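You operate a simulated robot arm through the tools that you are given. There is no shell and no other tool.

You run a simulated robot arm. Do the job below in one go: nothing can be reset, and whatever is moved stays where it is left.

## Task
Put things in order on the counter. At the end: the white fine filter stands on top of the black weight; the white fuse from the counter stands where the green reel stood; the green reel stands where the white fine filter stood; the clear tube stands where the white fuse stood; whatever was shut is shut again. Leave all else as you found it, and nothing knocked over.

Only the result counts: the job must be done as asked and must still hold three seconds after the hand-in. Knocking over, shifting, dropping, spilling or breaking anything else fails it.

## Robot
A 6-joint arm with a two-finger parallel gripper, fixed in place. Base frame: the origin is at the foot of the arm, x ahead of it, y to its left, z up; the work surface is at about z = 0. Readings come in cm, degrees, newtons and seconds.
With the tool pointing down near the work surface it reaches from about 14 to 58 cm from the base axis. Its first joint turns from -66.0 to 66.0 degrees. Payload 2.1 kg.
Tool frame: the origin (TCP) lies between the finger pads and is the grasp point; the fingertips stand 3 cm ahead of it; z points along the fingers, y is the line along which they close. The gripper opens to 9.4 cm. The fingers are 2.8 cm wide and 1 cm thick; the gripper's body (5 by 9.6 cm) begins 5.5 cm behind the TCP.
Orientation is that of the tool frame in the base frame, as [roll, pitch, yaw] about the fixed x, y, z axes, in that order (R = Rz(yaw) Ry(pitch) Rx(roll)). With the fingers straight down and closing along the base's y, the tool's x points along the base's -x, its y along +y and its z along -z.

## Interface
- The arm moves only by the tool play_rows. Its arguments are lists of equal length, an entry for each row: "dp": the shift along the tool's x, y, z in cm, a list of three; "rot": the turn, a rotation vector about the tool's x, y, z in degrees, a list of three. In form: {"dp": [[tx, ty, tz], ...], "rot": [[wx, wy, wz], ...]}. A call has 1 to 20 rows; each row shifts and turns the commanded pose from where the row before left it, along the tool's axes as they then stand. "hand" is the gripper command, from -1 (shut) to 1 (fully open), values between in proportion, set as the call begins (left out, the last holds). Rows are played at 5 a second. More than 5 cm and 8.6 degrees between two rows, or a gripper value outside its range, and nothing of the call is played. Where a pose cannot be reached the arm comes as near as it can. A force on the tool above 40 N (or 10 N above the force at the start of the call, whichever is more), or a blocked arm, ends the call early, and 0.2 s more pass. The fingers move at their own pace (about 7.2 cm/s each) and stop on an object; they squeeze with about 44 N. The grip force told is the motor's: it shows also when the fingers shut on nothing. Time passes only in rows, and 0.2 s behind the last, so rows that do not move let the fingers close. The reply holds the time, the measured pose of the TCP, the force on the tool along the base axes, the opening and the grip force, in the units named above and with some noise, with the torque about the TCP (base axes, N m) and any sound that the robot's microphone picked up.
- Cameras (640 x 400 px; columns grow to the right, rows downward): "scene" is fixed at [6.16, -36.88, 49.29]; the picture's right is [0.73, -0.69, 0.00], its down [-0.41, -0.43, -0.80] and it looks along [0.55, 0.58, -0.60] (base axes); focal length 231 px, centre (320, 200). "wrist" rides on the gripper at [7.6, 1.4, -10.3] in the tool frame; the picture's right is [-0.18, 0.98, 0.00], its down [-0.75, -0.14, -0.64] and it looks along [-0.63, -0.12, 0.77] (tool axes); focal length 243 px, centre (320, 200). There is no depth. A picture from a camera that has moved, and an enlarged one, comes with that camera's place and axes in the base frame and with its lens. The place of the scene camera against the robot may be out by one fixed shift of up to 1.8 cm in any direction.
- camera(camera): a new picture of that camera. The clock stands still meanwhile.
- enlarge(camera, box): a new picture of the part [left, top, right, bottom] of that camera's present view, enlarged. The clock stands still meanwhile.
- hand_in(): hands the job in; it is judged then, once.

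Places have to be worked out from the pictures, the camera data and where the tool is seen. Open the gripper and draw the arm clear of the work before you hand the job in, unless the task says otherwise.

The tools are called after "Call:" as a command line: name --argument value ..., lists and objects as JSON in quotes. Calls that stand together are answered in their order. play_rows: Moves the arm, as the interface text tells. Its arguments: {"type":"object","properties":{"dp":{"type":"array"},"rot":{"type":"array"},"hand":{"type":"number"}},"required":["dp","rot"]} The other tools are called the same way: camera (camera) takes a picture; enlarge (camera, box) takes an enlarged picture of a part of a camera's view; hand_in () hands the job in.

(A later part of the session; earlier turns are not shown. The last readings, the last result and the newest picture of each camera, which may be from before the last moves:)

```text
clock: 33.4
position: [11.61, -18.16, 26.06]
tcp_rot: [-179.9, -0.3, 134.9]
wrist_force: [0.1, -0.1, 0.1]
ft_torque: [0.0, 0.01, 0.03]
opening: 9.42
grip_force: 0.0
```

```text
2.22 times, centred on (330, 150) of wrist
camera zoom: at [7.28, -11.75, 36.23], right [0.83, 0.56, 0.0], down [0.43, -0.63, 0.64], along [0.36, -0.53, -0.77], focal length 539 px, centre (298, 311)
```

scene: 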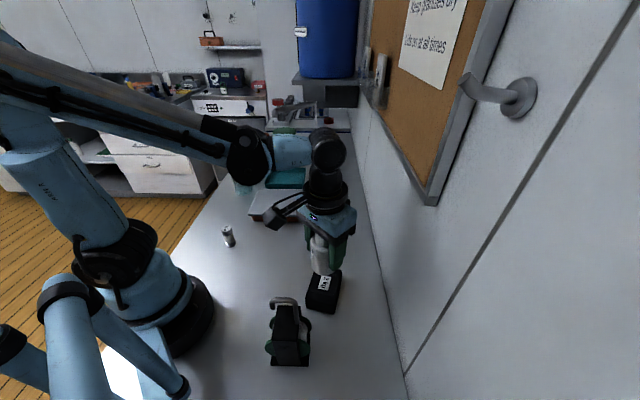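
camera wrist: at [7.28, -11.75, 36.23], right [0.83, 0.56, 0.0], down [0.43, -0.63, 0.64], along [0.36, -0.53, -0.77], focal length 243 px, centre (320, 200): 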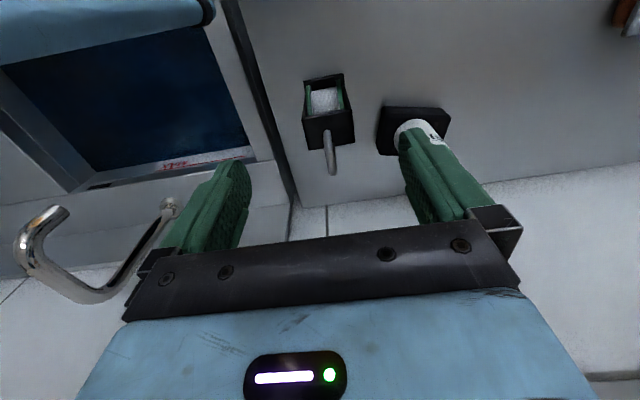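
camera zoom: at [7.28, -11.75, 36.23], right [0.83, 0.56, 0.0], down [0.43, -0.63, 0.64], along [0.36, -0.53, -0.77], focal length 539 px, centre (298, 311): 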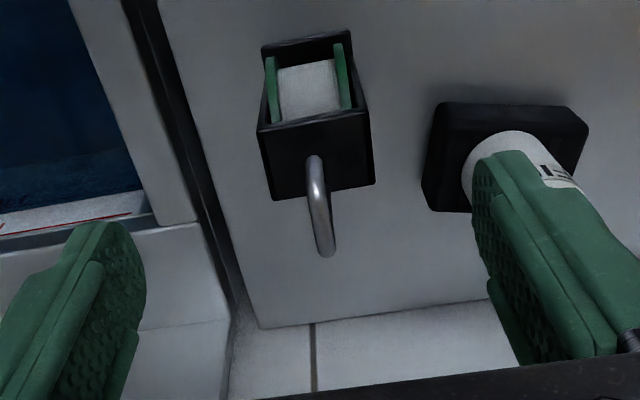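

The hook bar's centre lies at about (14.7, -20.9, 16.3), running NW-SE. I move above it, lower part way, and check the alignment.

Call:
play_rows --dp '[[-4.05, 0.25, 0], [0, 0, 2.5], [0, 0, 2.0], [0, 0, 0]]' --rot '[[0, 0, 0], [0, 0, 0], [0, 0, 0], [0, 0, 0]]'

Call:
camera --camera "wrist"

Call:
enlarge --camera "wrist" --box '[230, 30, 430, 230]'

Call:
enlarge --camera "scene" --box '[220, 230, 360, 380]'

```text
clock: 34.4
position: [14.64, -21.04, 21.51]
tcp_rot: [-179.8, -0.3, 135.1]
wrist_force: [-0.2, 0.3, 0.7]
ft_torque: [0.04, 0.01, 0.0]
opening: 9.4
grip_force: 0.1
```

```text
taken
camera wrist: at [10.27, -14.44, 31.77], right [0.82, 0.57, 0.0], down [0.44, -0.63, 0.64], along [0.36, -0.53, -0.77], focal length 243 px, centre (320, 200)
```

wrist: 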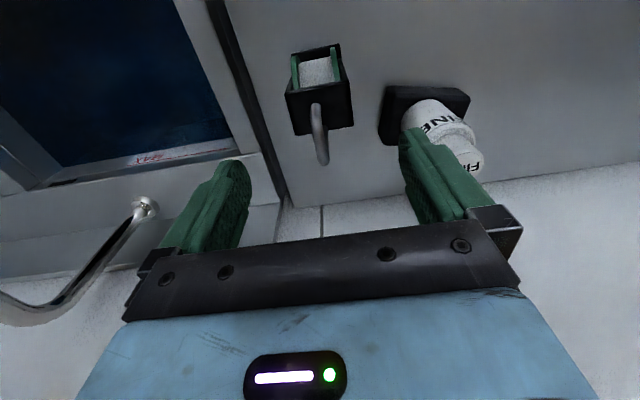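

```text
2.00 times, centred on (330, 130) of wrist
camera zoom: at [10.27, -14.44, 31.77], right [0.82, 0.57, 0.0], down [0.44, -0.63, 0.64], along [0.36, -0.53, -0.77], focal length 485 px, centre (300, 340)
```

zoom: 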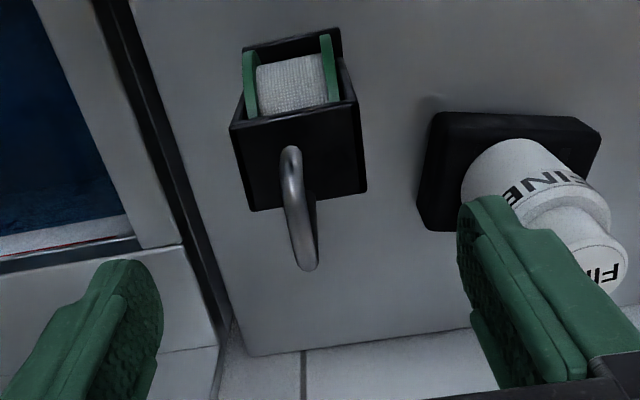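

```text
2.67 times, centred on (290, 305) of scene
camera zoom: at [6.16, -36.88, 49.29], right [0.73, -0.69, 0.0], down [-0.41, -0.43, -0.8], along [0.55, 0.58, -0.6], focal length 617 px, centre (400, -80)
```

zoom: 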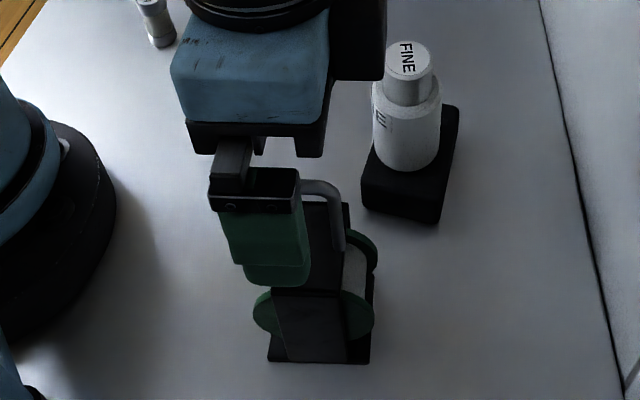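

Alignment is good (shift of 0.15 cm to the left needed). I descend to z ≈ 15 around the hook.

Call:
play_rows --dp '[[0.1, 0.15, 2], [0, 0, 2], [0, 0, 2], [0, 0, 0.5], [0, 0, 0]]' --rot '[[0, 0, 0], [0, 0, 0], [0, 0, 0], [0, 0, 0], [0, 0, 0]]'

Call:
camera --camera "wrist"

Call:
enlarge --camera "scene" --box '[220, 230, 360, 380]'

```text
clock: 35.6
position: [14.4, -20.76, 15.0]
tcp_rot: [-179.9, -0.2, 134.9]
wrist_force: [-0.5, 0.4, 0.4]
ft_torque: [-0.01, 0.05, 0.01]
opening: 9.4
grip_force: 0.0
```

```text
taken
camera wrist: at [10.2, -14.31, 25.2], right [0.82, 0.57, 0.0], down [0.44, -0.63, 0.64], along [0.36, -0.53, -0.77], focal length 243 px, centre (320, 200)
```

wrist: 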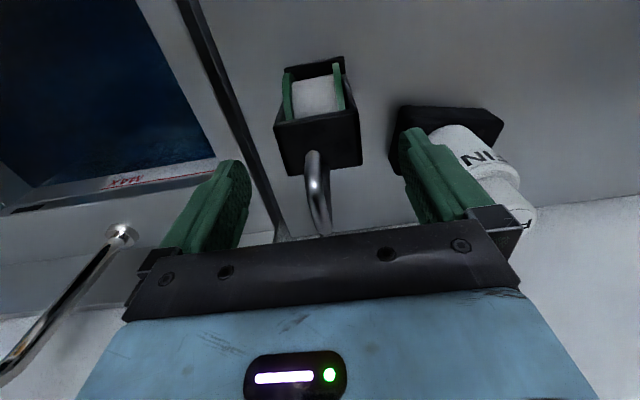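

```text
2.67 times, centred on (290, 305) of scene
camera zoom: at [6.16, -36.88, 49.29], right [0.73, -0.69, 0.0], down [-0.41, -0.43, -0.8], along [0.55, 0.58, -0.6], focal length 617 px, centre (400, -80)
```

zoom: 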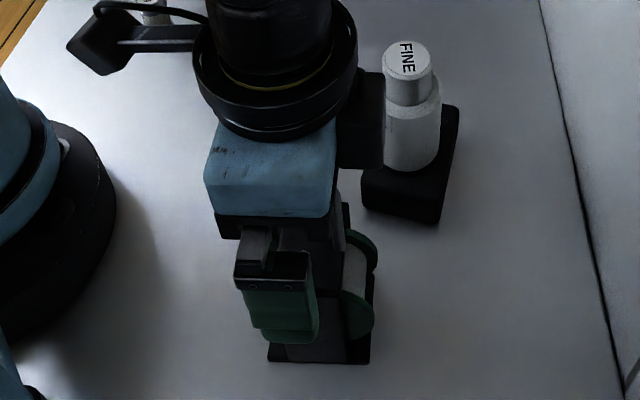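

The hook is between the fingers; I close on it.

Call:
play_rows --dp '[[0, 0, 0], [0, 0, 0], [0, 0, 0], [0, 0, 0], [0, 0, 0], [0, 0, 0]]' --rot '[[0, 0, 0], [0, 0, 0], [0, 0, 0], [0, 0, 0], [0, 0, 0], [0, 0, 0]]' --hand -1

Call:
camera --camera "wrist"

```text
clock: 37.0
position: [14.55, -20.83, 14.91]
tcp_rot: [-179.9, -0.3, 134.9]
wrist_force: [0.2, 0.1, -0.5]
ft_torque: [0.01, -0.02, -0.07]
opening: 1.15
grip_force: 44.3
```

```text
taken
camera wrist: at [10.2, -14.31, 25.22], right [0.82, 0.57, 0.0], down [0.44, -0.63, 0.64], along [0.36, -0.53, -0.77], focal length 243 px, centre (320, 200)
```

wrist: 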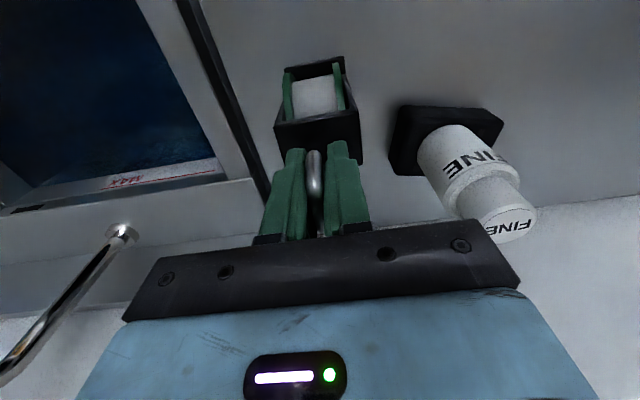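

The rod (1.15 cm) is gripped. I lift by 2 cm and check the load and the posture.

Call:
play_rows --dp '[[0, 0, -0.5], [0, 0, -0.5], [0, 0, -1], [0, 0, 0], [0, 0, 0]]' --rot '[[0, 0, 0], [0, 0, 0], [0, 0, 0], [0, 0, 0], [0, 0, 0]]'

Call:
camera --camera "wrist"

Call:
enlarge --camera "scene" --box '[220, 230, 360, 380]'

```text
clock: 38.2
position: [14.46, -20.78, 17.0]
tcp_rot: [-179.8, -0.3, 135.0]
wrist_force: [0.7, 0.3, -2.6]
ft_torque: [0.0, 0.02, 0.0]
opening: 1.14
grip_force: 43.7
```

```text
taken
camera wrist: at [10.26, -14.25, 27.24], right [0.82, 0.57, 0.0], down [0.44, -0.63, 0.64], along [0.36, -0.53, -0.77], focal length 243 px, centre (320, 200)
```

wrist: 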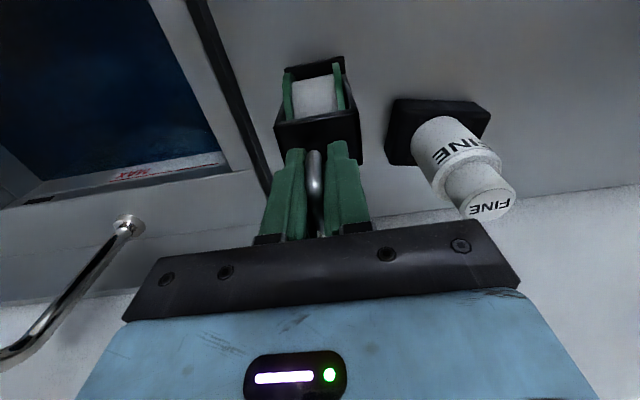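

```text
2.67 times, centred on (290, 305) of scene
camera zoom: at [6.16, -36.88, 49.29], right [0.73, -0.69, 0.0], down [-0.41, -0.43, -0.8], along [0.55, 0.58, -0.6], focal length 617 px, centre (400, -80)
```

zoom: 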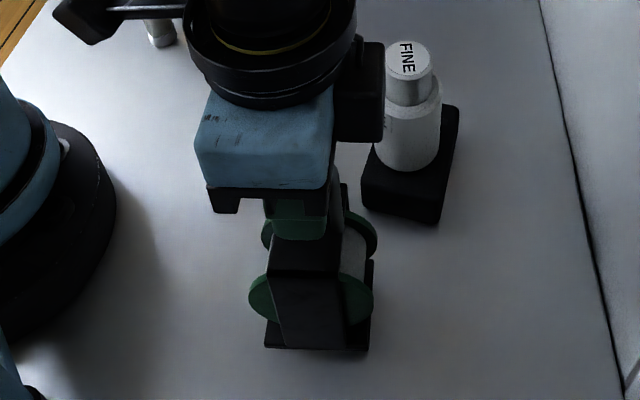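

It holds firmly and hangs straight. I lift it high and carry it around the filter to above the filter's old spot.

Call:
play_rows --dp '[[0, 0, -4], [0, 0, -4], [1.65, 3.23, 0], [1.65, 3.23, 0], [1.65, 3.23, 0], [1.65, 3.23, 0], [-2.39, 3.1, 0], [-2.39, 3.1, 0], [-2.39, 3.1, 0], [-2.39, 3.1, 0], [-2.39, 3.1, 0], [-2.39, 3.1, 0], [0, 0, 0], [0, 0, 0]]' --rot '[[0, 0, 0], [0, 0, 0], [0, 0, 0], [0, 0, 0], [0, 0, 0], [0, 0, 0], [0, 0, 0], [0, 0, 0], [0, 0, 0], [0, 0, 0], [0, 0, 0], [0, 0, 0], [0, 0, 0], [0, 0, 0]]'

Call:
camera --camera "wrist"

Call:
camera --camera "scene"

```text
clock: 41.2
position: [42.25, -3.85, 25.03]
tcp_rot: [-179.8, -0.2, 135.1]
wrist_force: [-0.4, 0.1, -3.6]
ft_torque: [0.03, 0.01, 0.0]
opening: 1.17
grip_force: 44.3
```

```text
taken
camera wrist: at [37.97, 2.63, 35.28], right [0.82, 0.57, 0.0], down [0.44, -0.63, 0.64], along [0.36, -0.53, -0.77], focal length 243 px, centre (320, 200)
```

wrist: 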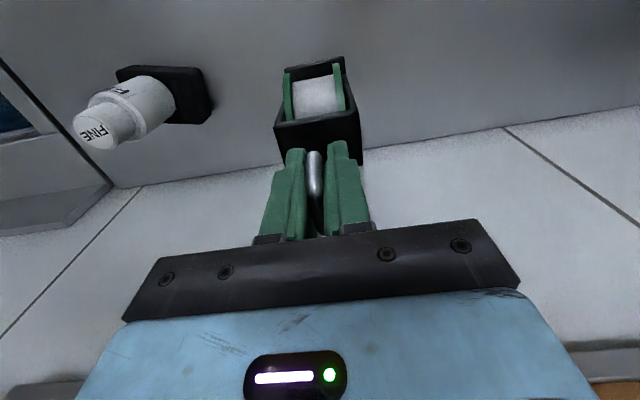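

```text
taken
```

scene: 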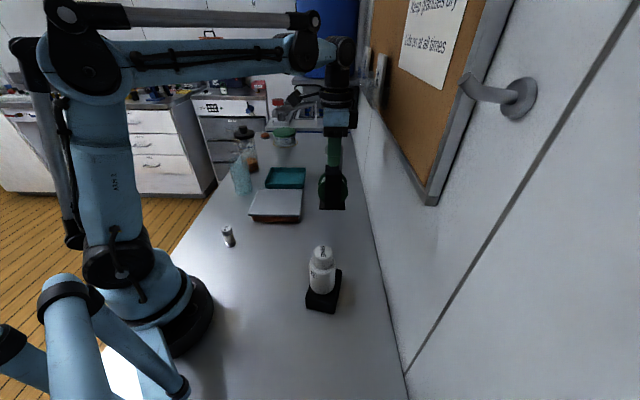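

I apply a small correction and lower the reel to about 0.5 cm above the counter.

Call:
play_rows --dp '[[-0.16, -0.05, 2.5], [0, 0, 2.5], [0, 0, 2.5], [0, 0, 1.5], [0, 0, 0.5], [0, 0, 0]]' --rot '[[0, 0, 0], [0, 0, 0], [0, 0, 0], [0, 0, 0], [0, 0, 0], [0, 0, 0]]'

Call:
camera --camera "wrist"

Call:
enlarge --camera "scene" --box '[260, 120, 400, 260]'

```text
clock: 42.6
position: [42.44, -4.12, 15.33]
tcp_rot: [-179.9, -0.3, 135.0]
wrist_force: [-0.6, -0.6, -2.6]
ft_torque: [-0.02, -0.03, -0.03]
opening: 1.18
grip_force: 43.8
```

```text
taken
camera wrist: at [38.11, 2.46, 25.61], right [0.82, 0.57, 0.0], down [0.44, -0.63, 0.64], along [0.36, -0.53, -0.77], focal length 243 px, centre (320, 200)
```

wrist: 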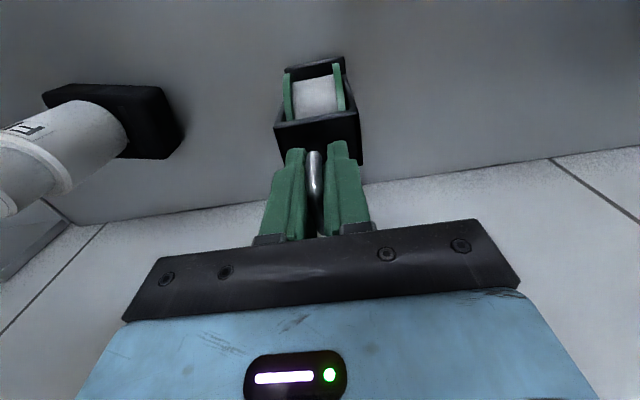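

```text
2.86 times, centred on (330, 190) of scene
camera zoom: at [6.16, -36.88, 49.29], right [0.73, -0.69, 0.0], down [-0.41, -0.43, -0.8], along [0.55, 0.58, -0.6], focal length 661 px, centre (291, 229)
```

zoom: 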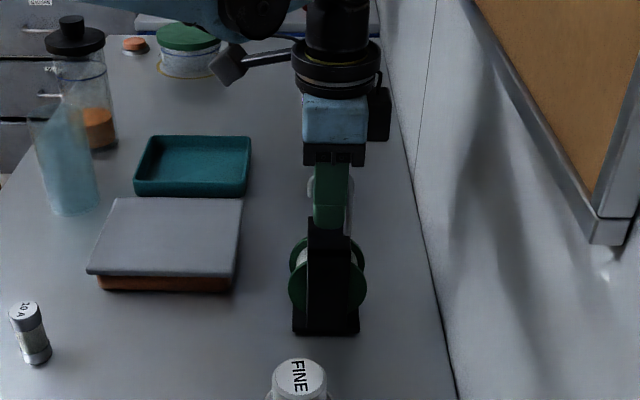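

I lower in small steps until it touches the counter.

Call:
play_rows --dp '[[0, 0, 0.1], [0, 0, 0.1], [0, 0, 0]]' --rot '[[0, 0, 0], [0, 0, 0], [0, 0, 0]]'

Call:
play_rows --dp '[[0, 0, 0.1], [0, 0, 0]]' --rot '[[0, 0, 0], [0, 0, 0]]'

```text
clock: 43.4
position: [42.35, -3.97, 15.25]
tcp_rot: [-179.9, -0.4, 135.0]
wrist_force: [0.2, 0.0, -2.7]
ft_torque: [-0.02, 0.02, -0.01]
opening: 1.17
grip_force: 44.5
```

```text
clock: 44.0
position: [42.29, -4.07, 15.27]
tcp_rot: [-179.9, -0.3, 135.0]
wrist_force: [0.1, -0.1, -3.6]
ft_torque: [-0.01, 0.0, 0.01]
opening: 1.16
grip_force: 44.6
```

Still free; a few more steps.

Call:
play_rows --dp '[[0, 0, 0.1], [0, 0, 0]]' --rot '[[0, 0, 0], [0, 0, 0]]'

Call:
play_rows --dp '[[0, 0, 0.1], [0, 0, 0]]' --rot '[[0, 0, 0], [0, 0, 0]]'

```text
clock: 44.6
position: [42.45, -4.07, 15.05]
tcp_rot: [-179.9, -0.3, 134.9]
wrist_force: [-0.6, -0.3, -3.8]
ft_torque: [-0.01, 0.03, -0.01]
opening: 1.13
grip_force: 43.8
```

```text
clock: 45.2
position: [42.37, -3.95, 15.08]
tcp_rot: [-180.0, -0.3, 135.0]
wrist_force: [0.6, 0.3, -2.2]
ft_torque: [-0.01, -0.03, 0.0]
opening: 1.17
grip_force: 44.1
```

Call:
play_rows --dp '[[0, 0, 0.05], [0, 0, 0]]' --rot '[[0, 0, 0], [0, 0, 0]]'

Call:
play_rows --dp '[[0, 0, 0.05], [0, 0, 0]]' --rot '[[0, 0, 0], [0, 0, 0]]'

```text
clock: 45.8
position: [42.42, -4.07, 15.01]
tcp_rot: [-179.9, -0.2, 135.0]
wrist_force: [-2.3, -0.1, 19.3]
ft_torque: [-0.11, -0.09, 0.01]
opening: 1.18
grip_force: 44.2
```

```text
clock: 46.4
position: [42.32, -3.98, 14.98]
tcp_rot: [-179.9, -0.3, 135.0]
wrist_force: [-3.5, 0.7, 39.5]
ft_torque: [-0.01, -0.01, 0.0]
opening: 1.14
grip_force: 44.4
```

Contact (39 N). I relieve by 0.1 cm and open the gripper.

Call:
play_rows --dp '[[0, 0, -0.09], [0, 0, 0]]' --rot '[[0, 0, 0], [0, 0, 0]]'

Call:
play_rows --dp '[[0, 0, 0], [0, 0, 0], [0, 0, 0], [0, 0, 0]]' --rot '[[0, 0, 0], [0, 0, 0], [0, 0, 0], [0, 0, 0]]' --hand 1

Call:
camera --camera "wrist"

```text
clock: 47.0
position: [42.39, -4.12, 14.76]
tcp_rot: [-179.9, -0.3, 135.1]
wrist_force: [-3.1, 4.1, 10.5]
ft_torque: [0.19, 0.2, 0.02]
opening: 1.15
grip_force: 44.0
```

```text
clock: 48.0
position: [42.55, -4.12, 14.87]
tcp_rot: [-179.9, -0.3, 135.0]
wrist_force: [-0.6, 0.4, -0.5]
ft_torque: [0.01, 0.04, 0.01]
opening: 9.42
grip_force: 0.0
```

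```text
taken
camera wrist: at [38.13, 2.39, 25.17], right [0.82, 0.57, 0.0], down [0.44, -0.63, 0.64], along [0.36, -0.53, -0.77], focal length 243 px, centre (320, 200)
```

wrist: 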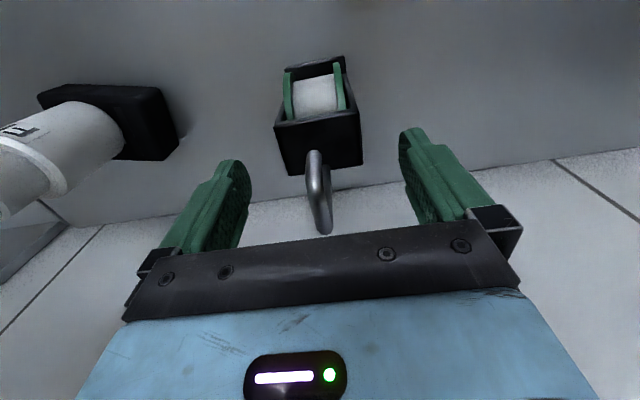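

The reel stands on the filter's old spot. I rise straight up, turn to heading 0, and travel to the fuse.

Call:
play_rows --dp '[[0, 0, -1], [0, 0, -3], [0, 0, -4], [0, 0, -3], [0, 0, 0], [0, 0, 0], [0, 0, 0], [0, 0, 0], [0, 0, 0], [0, 0, 0], [3.92, 2.33, 0], [3.92, 2.33, 0], [3.92, 2.33, 0], [3.92, 2.33, 0], [3.92, 2.33, 0], [3.92, 2.33, 0], [0, 0, 0]]' --rot '[[0, 0, 0], [0, 0, 0], [0, 0, 0], [0, 0, 0], [0, 0, -7.5], [0, 0, -7.5], [0, 0, -7.5], [0, 0, -7.5], [0, 0, -7.5], [0, 0, -7.5], [0, 0, 0], [0, 0, 0], [0, 0, 0], [0, 0, 0], [0, 0, 0], [0, 0, 0], [0, 0, 0]]'

Call:
camera --camera "wrist"

Call:
enlarge --camera "wrist" --box '[240, 0, 400, 130]'

Call:
camera --camera "scene"

```text
clock: 51.6
position: [18.99, 9.66, 26.23]
tcp_rot: [179.9, -0.3, 179.9]
wrist_force: [-0.5, -0.9, -0.2]
ft_torque: [0.01, 0.01, 0.0]
opening: 9.39
grip_force: 0.1
```

```text
taken
camera wrist: at [11.45, 11.33, 36.46], right [0.18, 0.98, 0.0], down [0.76, -0.14, 0.64], along [0.63, -0.12, -0.77], focal length 243 px, centre (320, 200)
```

wrist: 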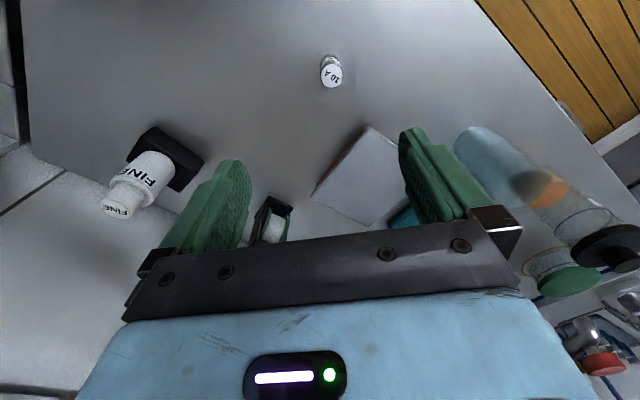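

```text
3.08 times, centred on (320, 65) of wrist
camera zoom: at [11.45, 11.33, 36.46], right [0.18, 0.98, 0.0], down [0.76, -0.14, 0.64], along [0.63, -0.12, -0.77], focal length 746 px, centre (320, 615)
```

zoom: 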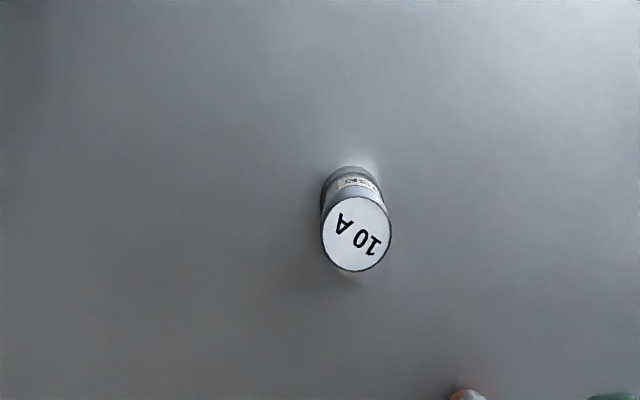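

```text
taken
```

scene: 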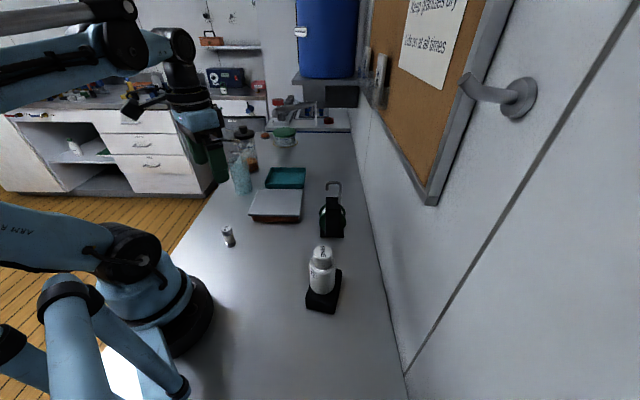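

The fuse is at about (18.45, 11.4): 2.6 cm wide and about 5.7 tall. I go over it and check again at lower height.

Call:
play_rows --dp '[[0.54, 1.75, 0], [0, 0, 4], [0, 0, 4], [0, 0, 4], [0, 0, 0]]' --rot '[[0, 0, 0], [0, 0, 0], [0, 0, 0], [0, 0, 0], [0, 0, 0]]'

Call:
camera --camera "wrist"

Call:
enlarge --camera "wrist" --box '[240, 0, 400, 160]'

```text
clock: 52.8
position: [18.45, 11.73, 13.9]
tcp_rot: [179.9, -0.4, -180.0]
wrist_force: [0.5, 0.1, 0.4]
ft_torque: [0.01, -0.01, -0.01]
opening: 9.4
grip_force: 0.2
```

```text
taken
camera wrist: at [10.86, 13.21, 24.1], right [0.18, 0.98, 0.0], down [0.76, -0.14, 0.64], along [0.63, -0.12, -0.77], focal length 243 px, centre (320, 200)
```

wrist: 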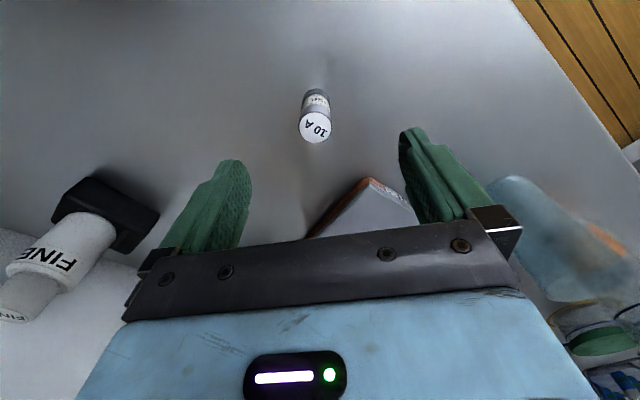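

```text
2.50 times, centred on (320, 80) of wrist
camera zoom: at [10.86, 13.21, 24.1], right [0.18, 0.98, 0.0], down [0.76, -0.14, 0.64], along [0.63, -0.12, -0.77], focal length 606 px, centre (320, 500)
```

zoom: 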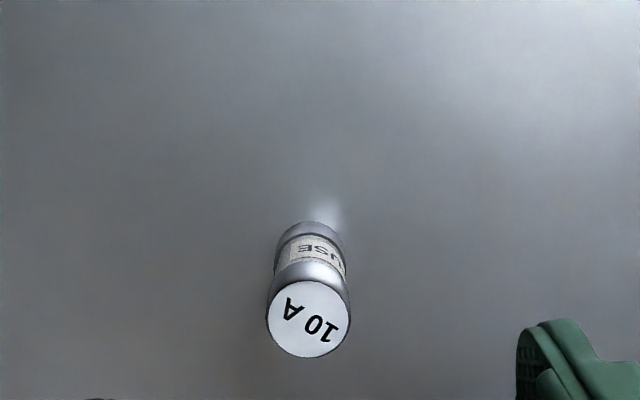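

The fuse centre is confirmed at (18.45, 11.4). I shift by -0.33 in y and descend to z ≈ 4.

Call:
play_rows --dp '[[0, -0.33, 2.5], [0, 0, 2.5], [0, 0, 2.5], [0, 0, 2.4], [0, 0, 0]]' --rot '[[0, 0, 0], [0, 0, 0], [0, 0, 0], [0, 0, 0], [0, 0, 0]]'

Call:
camera --camera "wrist"

```text
clock: 54.0
position: [18.23, 11.42, 4.19]
tcp_rot: [179.7, -0.2, 180.0]
wrist_force: [0.0, 0.6, -1.2]
ft_torque: [0.01, 0.02, -0.02]
opening: 9.37
grip_force: 0.1
```

```text
taken
camera wrist: at [10.66, 12.99, 14.34], right [0.18, 0.98, 0.0], down [0.76, -0.14, 0.64], along [0.63, -0.12, -0.77], focal length 243 px, centre (320, 200)
```

wrist: 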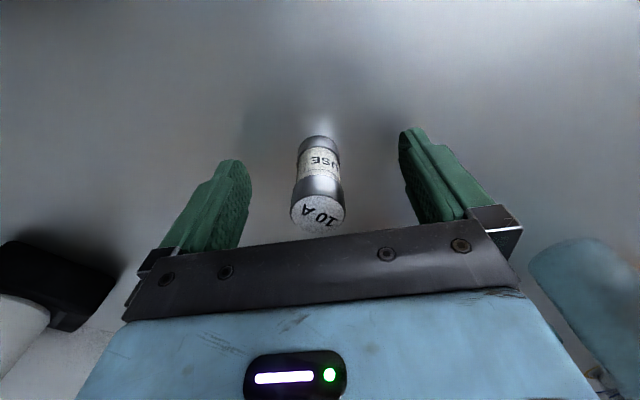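

The fuse is centred between the fingers; I close.

Call:
play_rows --dp '[[0, 0, 0], [0, 0, 0], [0, 0, 0], [0, 0, 0], [0, 0, 0]]' --rot '[[0, 0, 0], [0, 0, 0], [0, 0, 0], [0, 0, 0], [0, 0, 0]]' --hand -1

Call:
play_rows --dp '[[0, 0, -1], [0, 0, -3], [0, 0, -4], [0, 0, 0]]' --rot '[[0, 0, 0], [0, 0, 0], [0, 0, 0], [0, 0, 0]]'

Call:
camera --camera "wrist"

```text
clock: 55.2
position: [18.15, 11.54, 4.17]
tcp_rot: [180.0, -0.4, -180.0]
wrist_force: [-0.2, -0.5, -1.1]
ft_torque: [-0.01, 0.01, 0.0]
opening: 2.57
grip_force: 44.0
```

```text
clock: 56.2
position: [18.31, 11.4, 12.05]
tcp_rot: [179.9, -0.3, -180.0]
wrist_force: [-0.8, -0.3, -0.7]
ft_torque: [0.03, 0.01, 0.0]
opening: 2.57
grip_force: 44.0
```

```text
taken
camera wrist: at [10.77, 12.89, 22.25], right [0.18, 0.98, 0.0], down [0.76, -0.14, 0.64], along [0.63, -0.12, -0.77], focal length 243 px, centre (320, 200)
```

wrist: 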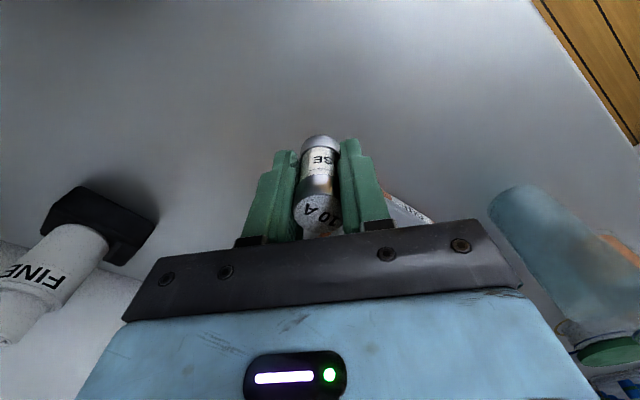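

Gripped at 2.57 cm. I carry it around the base to the reel's old spot.

Call:
play_rows --dp '[[-1.18, -3.6, 0], [-1.18, -3.6, 0], [-1.18, -3.6, 0], [-1.18, -3.6, 0], [1.72, -3.57, 0], [1.72, -3.57, 0], [1.72, -3.57, 0], [1.72, -3.57, 0], [1.72, -3.57, 0], [0, 0, 0], [0, 0, 0]]' --rot '[[0, 0, 0], [0, 0, 0], [0, 0, 0], [0, 0, 0], [0, 0, 0], [0, 0, 0], [0, 0, 0], [0, 0, 0], [0, 0, 0], [0, 0, 0], [0, 0, 0]]'

Call:
camera --camera "wrist"

Call:
camera --camera "scene"

```text
clock: 58.6
position: [14.43, -21.09, 12.1]
tcp_rot: [179.9, -0.3, 180.0]
wrist_force: [-0.6, 0.0, -0.5]
ft_torque: [-0.01, 0.0, 0.01]
opening: 2.57
grip_force: 43.5
```

```text
taken
camera wrist: at [6.9, -19.59, 22.3], right [0.18, 0.98, 0.0], down [0.76, -0.14, 0.64], along [0.63, -0.12, -0.77], focal length 243 px, centre (320, 200)
```

wrist: 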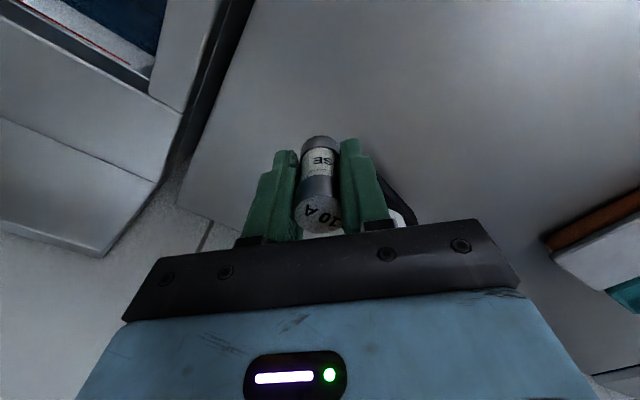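

```text
taken
```

scene: 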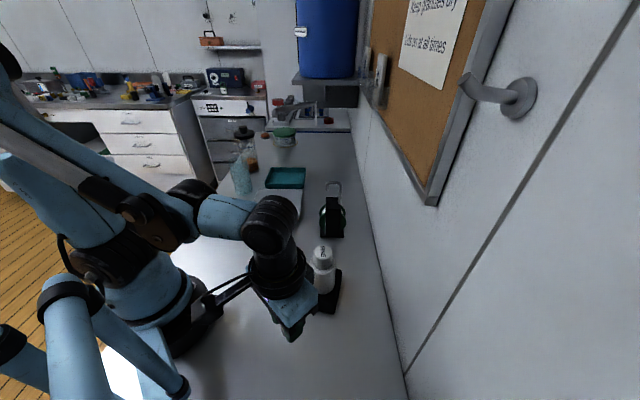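

I correct y by +0.2 and lower the fuse to near the counter.

Call:
play_rows --dp '[[-0.1, 0.2, 2.5], [0, 0, 2.5], [0, 0, 2.2], [0, 0, 0.3], [0, 0, 0]]' --rot '[[0, 0, 0], [0, 0, 0], [0, 0, 0], [0, 0, 0], [0, 0, 0]]'

Call:
play_rows --dp '[[0, 0, 0.1], [0, 0, 0.1], [0, 0, 0]]' --rot '[[0, 0, 0], [0, 0, 0], [0, 0, 0]]'

```text
clock: 59.8
position: [14.3, -20.62, 4.47]
tcp_rot: [179.9, -0.2, 179.9]
wrist_force: [-0.1, 0.6, -0.9]
ft_torque: [0.0, 0.02, -0.03]
opening: 2.55
grip_force: 43.3
```

```text
clock: 60.6
position: [14.51, -20.76, 4.54]
tcp_rot: [180.0, -0.3, 179.9]
wrist_force: [-0.4, -0.3, -0.8]
ft_torque: [-0.02, -0.04, -0.04]
opening: 2.57
grip_force: 44.4
```

Not yet touching; I continue in small steps.

Call:
play_rows --dp '[[0, 0, 0.1], [0, 0, 0]]' --rot '[[0, 0, 0], [0, 0, 0]]'

Call:
play_rows --dp '[[0, 0, 0.08], [0, 0, 0]]' --rot '[[0, 0, 0], [0, 0, 0]]'

Call:
play_rows --dp '[[0, 0, 0.06], [0, 0, 0]]' --rot '[[0, 0, 0], [0, 0, 0]]'

```text
clock: 61.2
position: [14.48, -20.7, 4.26]
tcp_rot: [179.9, -0.4, -180.0]
wrist_force: [-0.1, -0.2, -0.2]
ft_torque: [-0.01, 0.01, 0.01]
opening: 2.57
grip_force: 43.7
```

```text
clock: 61.8
position: [14.53, -20.7, 4.3]
tcp_rot: [179.9, -0.4, 179.9]
wrist_force: [0.7, -0.1, -0.7]
ft_torque: [0.03, -0.02, 0.02]
opening: 2.57
grip_force: 44.3
```

```text
clock: 62.4
position: [14.54, -20.65, 4.25]
tcp_rot: [179.8, -0.3, 180.0]
wrist_force: [-0.3, 1.0, -1.5]
ft_torque: [-0.01, -0.03, -0.03]
opening: 2.57
grip_force: 43.7
```

Call:
play_rows --dp '[[0, 0, 0.06], [0, 0, 0]]' --rot '[[0, 0, 0], [0, 0, 0]]'

Call:
play_rows --dp '[[0, 0, 0.05], [0, 0, 0]]' --rot '[[0, 0, 0], [0, 0, 0]]'

```text
clock: 63.0
position: [14.53, -20.74, 4.12]
tcp_rot: [179.9, -0.3, 180.0]
wrist_force: [-0.9, -0.2, -0.4]
ft_torque: [-0.02, -0.01, 0.02]
opening: 2.56
grip_force: 44.0
```

```text
clock: 63.6
position: [14.48, -20.65, 4.08]
tcp_rot: [179.9, -0.3, 179.9]
wrist_force: [1.4, -0.9, 34.6]
ft_torque: [0.04, -0.15, -0.02]
opening: 2.57
grip_force: 44.1
```

Contact. I relieve slightly, open, and rise.

Call:
play_rows --dp '[[0, 0, -0.06], [0, 0, 0]]' --rot '[[0, 0, 0], [0, 0, 0]]'

Call:
play_rows --dp '[[0, 0, 0], [0, 0, 0], [0, 0, 0], [0, 0, 0]]' --rot '[[0, 0, 0], [0, 0, 0], [0, 0, 0], [0, 0, 0]]' --hand 1

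Call:
play_rows --dp '[[0, 0, -1], [0, 0, -3], [0, 0, -4], [0, 0, -4], [0, 0, 0]]' --rot '[[0, 0, 0], [0, 0, 0], [0, 0, 0], [0, 0, 0], [0, 0, 0]]'

Call:
camera --camera "wrist"

Call:
camera --camera "scene"

```text
clock: 64.2
position: [14.44, -20.64, 4.2]
tcp_rot: [179.9, -0.2, 180.0]
wrist_force: [-0.2, 0.4, -1.5]
ft_torque: [-0.01, -0.04, -0.03]
opening: 2.58
grip_force: 43.7
```

```text
clock: 65.2
position: [14.48, -20.66, 4.26]
tcp_rot: [179.9, -0.2, -180.0]
wrist_force: [0.1, -0.6, 0.6]
ft_torque: [0.0, 0.01, 0.0]
opening: 9.4
grip_force: 0.0
```

```text
clock: 66.4
position: [14.47, -20.59, 16.03]
tcp_rot: [180.0, -0.4, -179.9]
wrist_force: [-0.2, 0.0, 0.8]
ft_torque: [0.0, 0.03, 0.0]
opening: 9.41
grip_force: 0.0
```

```text
taken
camera wrist: at [6.91, -19.11, 26.26], right [0.18, 0.98, 0.0], down [0.76, -0.14, 0.64], along [0.63, -0.12, -0.77], focal length 243 px, centre (320, 200)
```

wrist: 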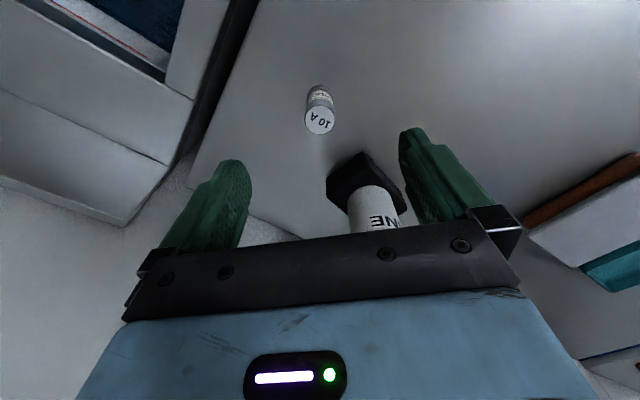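

```text
taken
```

scene: 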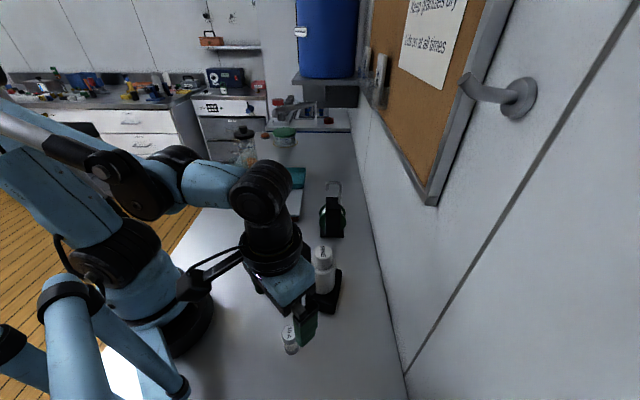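

The fuse stands in the reel's old spot. Now the box: I go over it for a careful look at the lid, the gap to the teal tray, and the heights.

Call:
play_rows --dp '[[0, 0, -4], [0, 0, -4], [-2.4, 4.15, 0], [-2.4, 4.15, 0], [-2.4, 4.15, 0], [-2.4, 4.15, 0], [-1.5, 4.4, 0], [-1.5, 4.4, 0], [-1.5, 4.4, 0], [-1.5, 4.4, 0], [0, 0, 0]]' --rot '[[0, 0, 0], [0, 0, 0], [0, 0, 0], [0, 0, 0], [0, 0, 0], [0, 0, 0], [0, 0, 0], [0, 0, 0], [0, 0, 0], [0, 0, 0], [0, 0, 0]]'

Call:
camera --camera "wrist"

Call:
enlarge --camera "wrist" --box '[260, 0, 440, 220]'

```text
clock: 68.8
position: [30.08, 13.59, 24.23]
tcp_rot: [179.9, -0.3, 179.9]
wrist_force: [0.3, 0.4, -0.4]
ft_torque: [-0.01, 0.0, 0.02]
opening: 9.4
grip_force: 0.1
```

```text
taken
camera wrist: at [22.51, 15.19, 34.46], right [0.18, 0.98, 0.0], down [0.76, -0.14, 0.64], along [0.63, -0.12, -0.77], focal length 243 px, centre (320, 200)
```

wrist: 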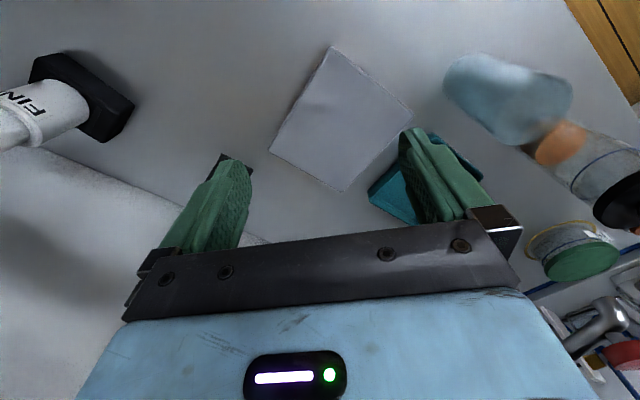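

```text
1.82 times, centred on (350, 110) of wrist
camera zoom: at [22.51, 15.19, 34.46], right [0.18, 0.98, 0.0], down [0.76, -0.14, 0.64], along [0.63, -0.12, -0.77], focal length 441 px, centre (266, 364)
```

zoom: 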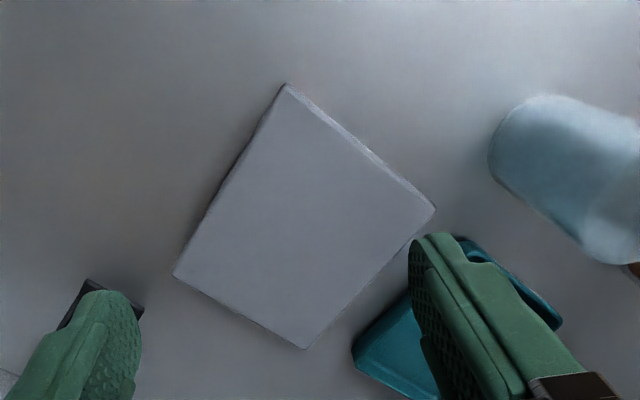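

The gap between lid and tray is about 4 cm. Before touching the lid I check the bluish glass cylinder behind the box, as it might be the "clear tube".

Call:
play_rows --dp '[[1.33, 3.0, -1], [1.33, 3.0, -1], [1.33, 3.0, 0], [0, 0, 0], [0, 0, 0], [0, 0, 0], [0, 0, 0], [0, 0, 0], [0, 0, 0], [0, 0, 0]]' --rot '[[0, 0, 0], [0, 0, 0], [0, 0, 0], [0, 0, -7.5], [0, 0, -7.5], [0, 0, -7.5], [0, 0, -7.5], [0, 0, -7.5], [0, 0, -7.5], [0, 0, 0]]'

Call:
camera --camera "wrist"

Call:
enlarge --camera "wrist" --box '[240, 50, 440, 230]'

```text
clock: 71.0
position: [26.22, 22.57, 26.2]
tcp_rot: [179.6, -0.1, -134.8]
wrist_force: [-0.3, 0.3, 0.4]
ft_torque: [-0.02, -0.01, -0.02]
opening: 9.38
grip_force: 0.1
```

```text
taken
camera wrist: at [19.93, 18.2, 36.37], right [-0.57, 0.82, 0.0], down [0.63, 0.43, 0.64], along [0.53, 0.37, -0.77], focal length 243 px, centre (320, 200)
```

wrist: 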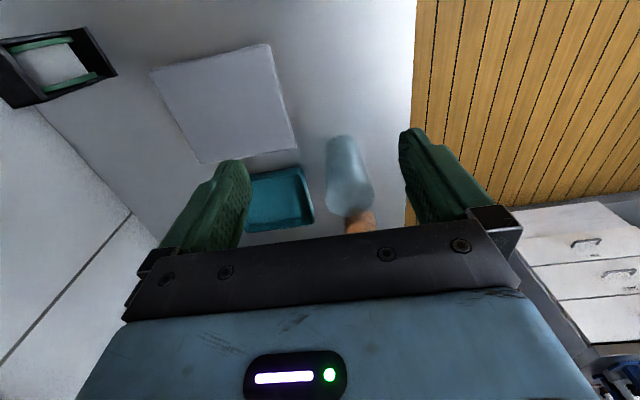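

```text
2.22 times, centred on (340, 140) of wrist
camera zoom: at [19.93, 18.2, 36.37], right [-0.57, 0.82, 0.0], down [0.63, 0.43, 0.64], along [0.53, 0.37, -0.77], focal length 539 px, centre (276, 333)
```

zoom: 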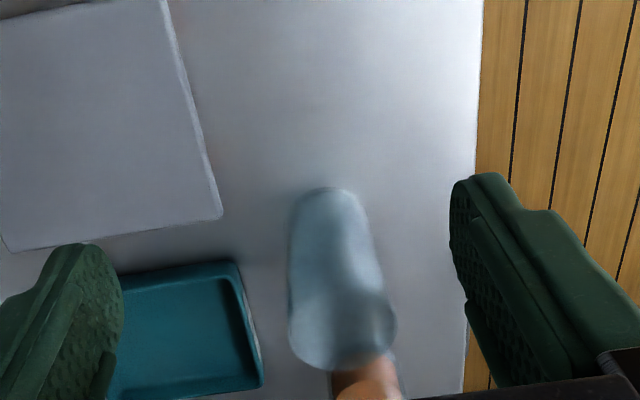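

The glass is a translucent cylinder, about 5.6 cm wide and 12.5 tall, at about (33.7, 32.8). I enlarge it in both cameras to judge what it is.

Call:
enlarge --camera "wrist" --box '[310, 120, 400, 230]'

Call:
enlarge --camera "scene" --box '[220, 115, 290, 205]'

```text
3.64 times, centred on (355, 175) of wrist
camera zoom: at [19.93, 18.2, 36.37], right [-0.57, 0.82, 0.0], down [0.63, 0.43, 0.64], along [0.53, 0.37, -0.77], focal length 882 px, centre (193, 291)
```

zoom: 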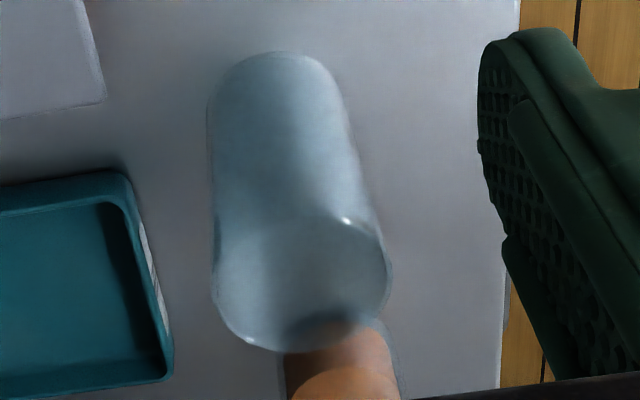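

```text
4.44 times, centred on (255, 160) of scene
camera zoom: at [6.16, -36.88, 49.29], right [0.73, -0.69, 0.0], down [-0.41, -0.43, -0.8], along [0.55, 0.58, -0.6], focal length 1028 px, centre (609, 378)
```

zoom: 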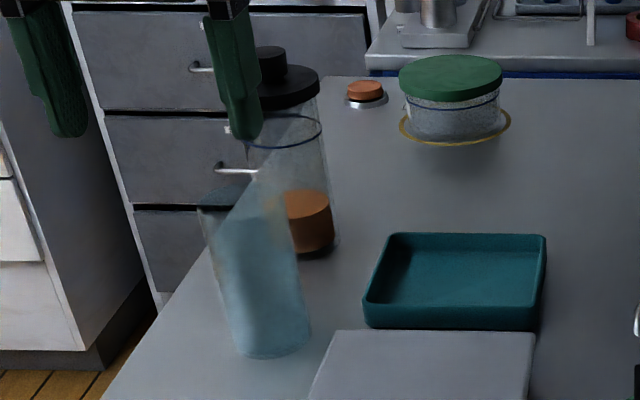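

It is an open glass cylinder, so "clear tube" is ambiguous until I see what is in the shut box. I will measure the lid's height by a gentle touch with the open fingertips; first I go above the lid centre.

Call:
play_rows --dp '[[-0.65, -4.25, 0], [-0.65, -4.25, 0], [-0.65, -4.25, 0], [0, 0, 4], [0, 0, 4], [0, 0, 4], [0, 0, 4], [0, 0, 2], [0, 0, 0]]' --rot '[[0, 0, 0], [0, 0, 0], [0, 0, 0], [0, 0, 0], [0, 0, 0], [0, 0, 0], [0, 0, 0], [0, 0, 0], [0, 0, 0]]'

Call:
camera --camera "wrist"

Call:
camera --camera "scene"

```text
clock: 73.0
position: [36.68, 14.92, 8.13]
tcp_rot: [179.7, -0.1, -135.0]
wrist_force: [0.8, 0.7, 0.2]
ft_torque: [0.0, 0.01, -0.01]
opening: 9.39
grip_force: 0.1
```

```text
taken
camera wrist: at [30.27, 10.54, 18.33], right [-0.57, 0.82, 0.0], down [0.64, 0.43, 0.64], along [0.53, 0.36, -0.77], focal length 243 px, centre (320, 200)
```

wrist: 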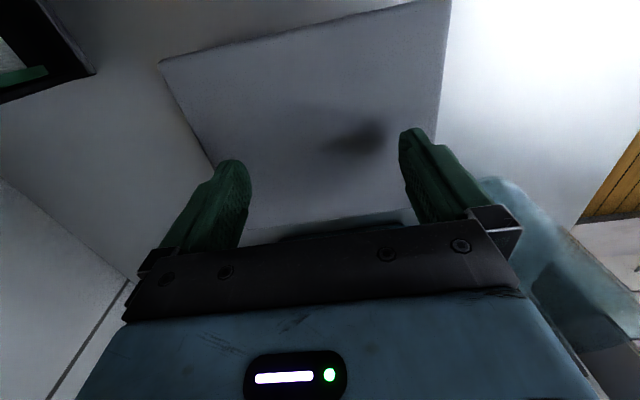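

```text
taken
```

scene: 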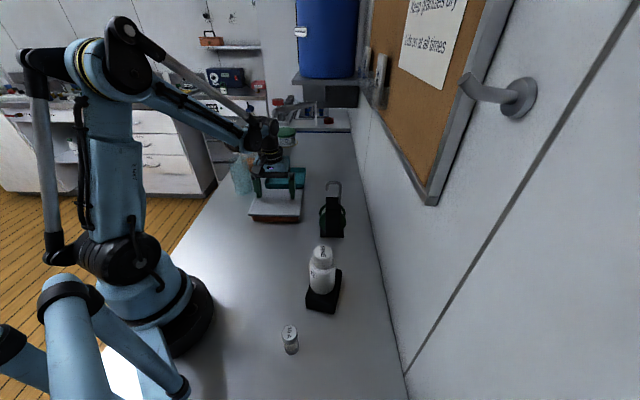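

The fingertips are right above the lid at about z = 5. I step down gently to find its height.

Call:
play_rows --dp '[[0, 0, 0.5], [0, 0, 0.5], [0, 0, 0.2], [0, 0, 0]]' --rot '[[0, 0, 0], [0, 0, 0], [0, 0, 0], [0, 0, 0]]'

Call:
play_rows --dp '[[0, 0, 0.1], [0, 0, 0]]' --rot '[[0, 0, 0], [0, 0, 0]]'

Call:
play_rows --dp '[[0, 0, 0.08], [0, 0, 0]]' --rot '[[0, 0, 0], [0, 0, 0]]'

Call:
enlarge --camera "scene" --box '[230, 150, 330, 230]'

```text
clock: 74.0
position: [36.44, 14.93, 7.09]
tcp_rot: [179.7, -0.1, -135.0]
wrist_force: [0.3, -0.1, -0.8]
ft_torque: [-0.03, 0.0, 0.02]
opening: 9.39
grip_force: 0.1
```

```text
clock: 74.6
position: [36.56, 14.87, 6.85]
tcp_rot: [179.7, -0.2, -135.0]
wrist_force: [0.8, 0.5, -0.4]
ft_torque: [-0.04, -0.02, 0.0]
opening: 9.38
grip_force: 0.1
```

```text
clock: 75.2
position: [36.49, 14.87, 6.79]
tcp_rot: [179.6, 0.0, -135.0]
wrist_force: [-0.8, -0.9, -0.1]
ft_torque: [-0.01, 0.02, 0.03]
opening: 9.39
grip_force: 0.0
```

```text
5.00 times, centred on (280, 190) of scene
camera zoom: at [6.16, -36.88, 49.29], right [0.73, -0.69, 0.0], down [-0.41, -0.43, -0.8], along [0.55, 0.58, -0.6], focal length 1157 px, centre (520, 250)
```

zoom: 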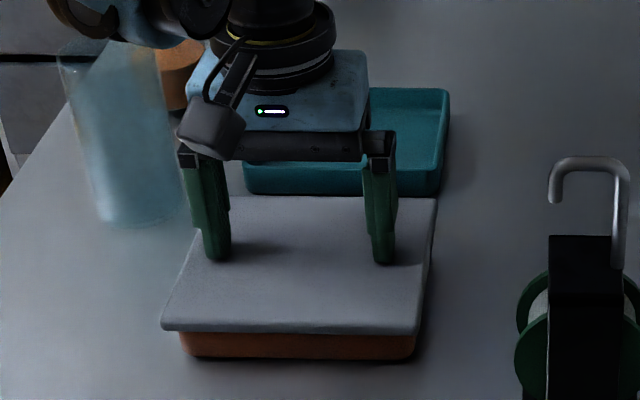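

Not in contact yet; I continue in 0.08 cm steps.

Call:
play_rows --dp '[[0, 0, 0.08], [0, 0, 0]]' --rot '[[0, 0, 0], [0, 0, 0]]'

Call:
play_rows --dp '[[0, 0, 0.08], [0, 0, 0]]' --rot '[[0, 0, 0], [0, 0, 0]]'

Call:
play_rows --dp '[[0, 0, 0.08], [0, 0, 0]]' --rot '[[0, 0, 0], [0, 0, 0]]'

```text
clock: 75.8
position: [36.37, 14.78, 6.68]
tcp_rot: [179.8, -0.1, -134.9]
wrist_force: [-3.1, -2.8, 23.0]
ft_torque: [-0.9, -0.75, -0.11]
opening: 9.36
grip_force: 0.0
```

```text
clock: 76.2
position: [36.48, 14.82, 6.74]
tcp_rot: [179.9, -0.1, -135.1]
wrist_force: [-1.8, 0.3, 14.0]
ft_torque: [-0.43, -0.46, -0.06]
opening: 9.34
grip_force: 0.1
stopped in row 2: the force on the tool passed its limit at 44 N (the readings are from after the stop); the commanded pose is now the measured one
```

```text
clock: 76.6
position: [36.51, 14.96, 6.67]
tcp_rot: [179.9, -0.3, -134.9]
wrist_force: [-2.1, 0.0, 12.1]
ft_torque: [-0.36, -0.43, -0.05]
opening: 9.3
grip_force: 0.0
stopped in row 2: the force on the tool passed its limit at 43 N (the readings are from after the stop); the commanded pose is now the measured one
```

Touch found: the lid's top is reached at TCP z ≈ 6.70 (lid top ≈ 3.7). For pushing, TCP z ≈ 6.2 puts the tips 0.5 below the lid's top but above the box body. I rise and move to the NE side between lid and tray.

Call:
play_rows --dp '[[0, 0, -0.5], [0, 0, -2.8], [-4.3, 0.07, 0], [-4.3, 0.07, 0], [0, 0, 0]]' --rot '[[0, 0, 0], [0, 0, 0], [0, 0, 0], [0, 0, 0], [0, 0, 0]]'

Call:
enlarge --camera "scene" --box '[230, 140, 330, 230]'

Call:
camera --camera "wrist"

```text
clock: 77.8
position: [42.46, 21.06, 9.84]
tcp_rot: [179.7, -0.3, -135.0]
wrist_force: [-0.3, 0.1, 0.2]
ft_torque: [0.02, -0.03, 0.02]
opening: 9.37
grip_force: 0.0
```

```text
4.44 times, centred on (280, 185) of scene
camera zoom: at [6.16, -36.88, 49.29], right [0.73, -0.69, 0.0], down [-0.41, -0.43, -0.8], along [0.55, 0.58, -0.6], focal length 1028 px, centre (498, 267)
```

zoom: 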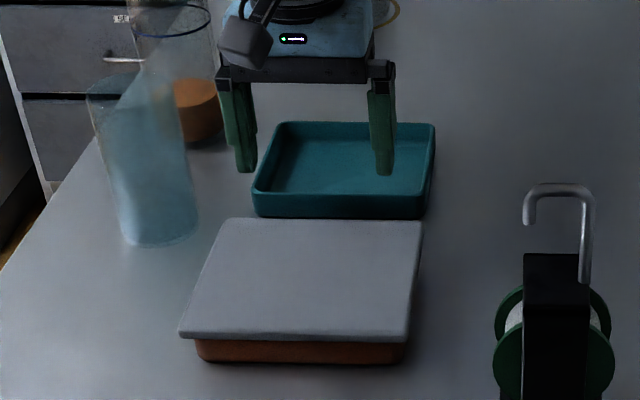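

```text
taken
camera wrist: at [36.13, 16.92, 20.11], right [-0.56, 0.83, 0.0], down [0.64, 0.43, 0.64], along [0.53, 0.36, -0.77], focal length 243 px, centre (320, 200)
```

wrist: 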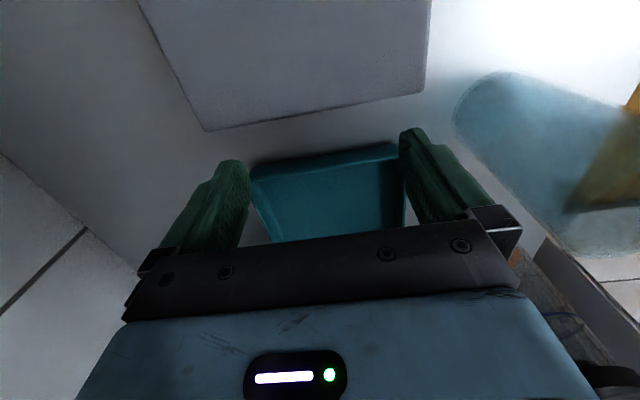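

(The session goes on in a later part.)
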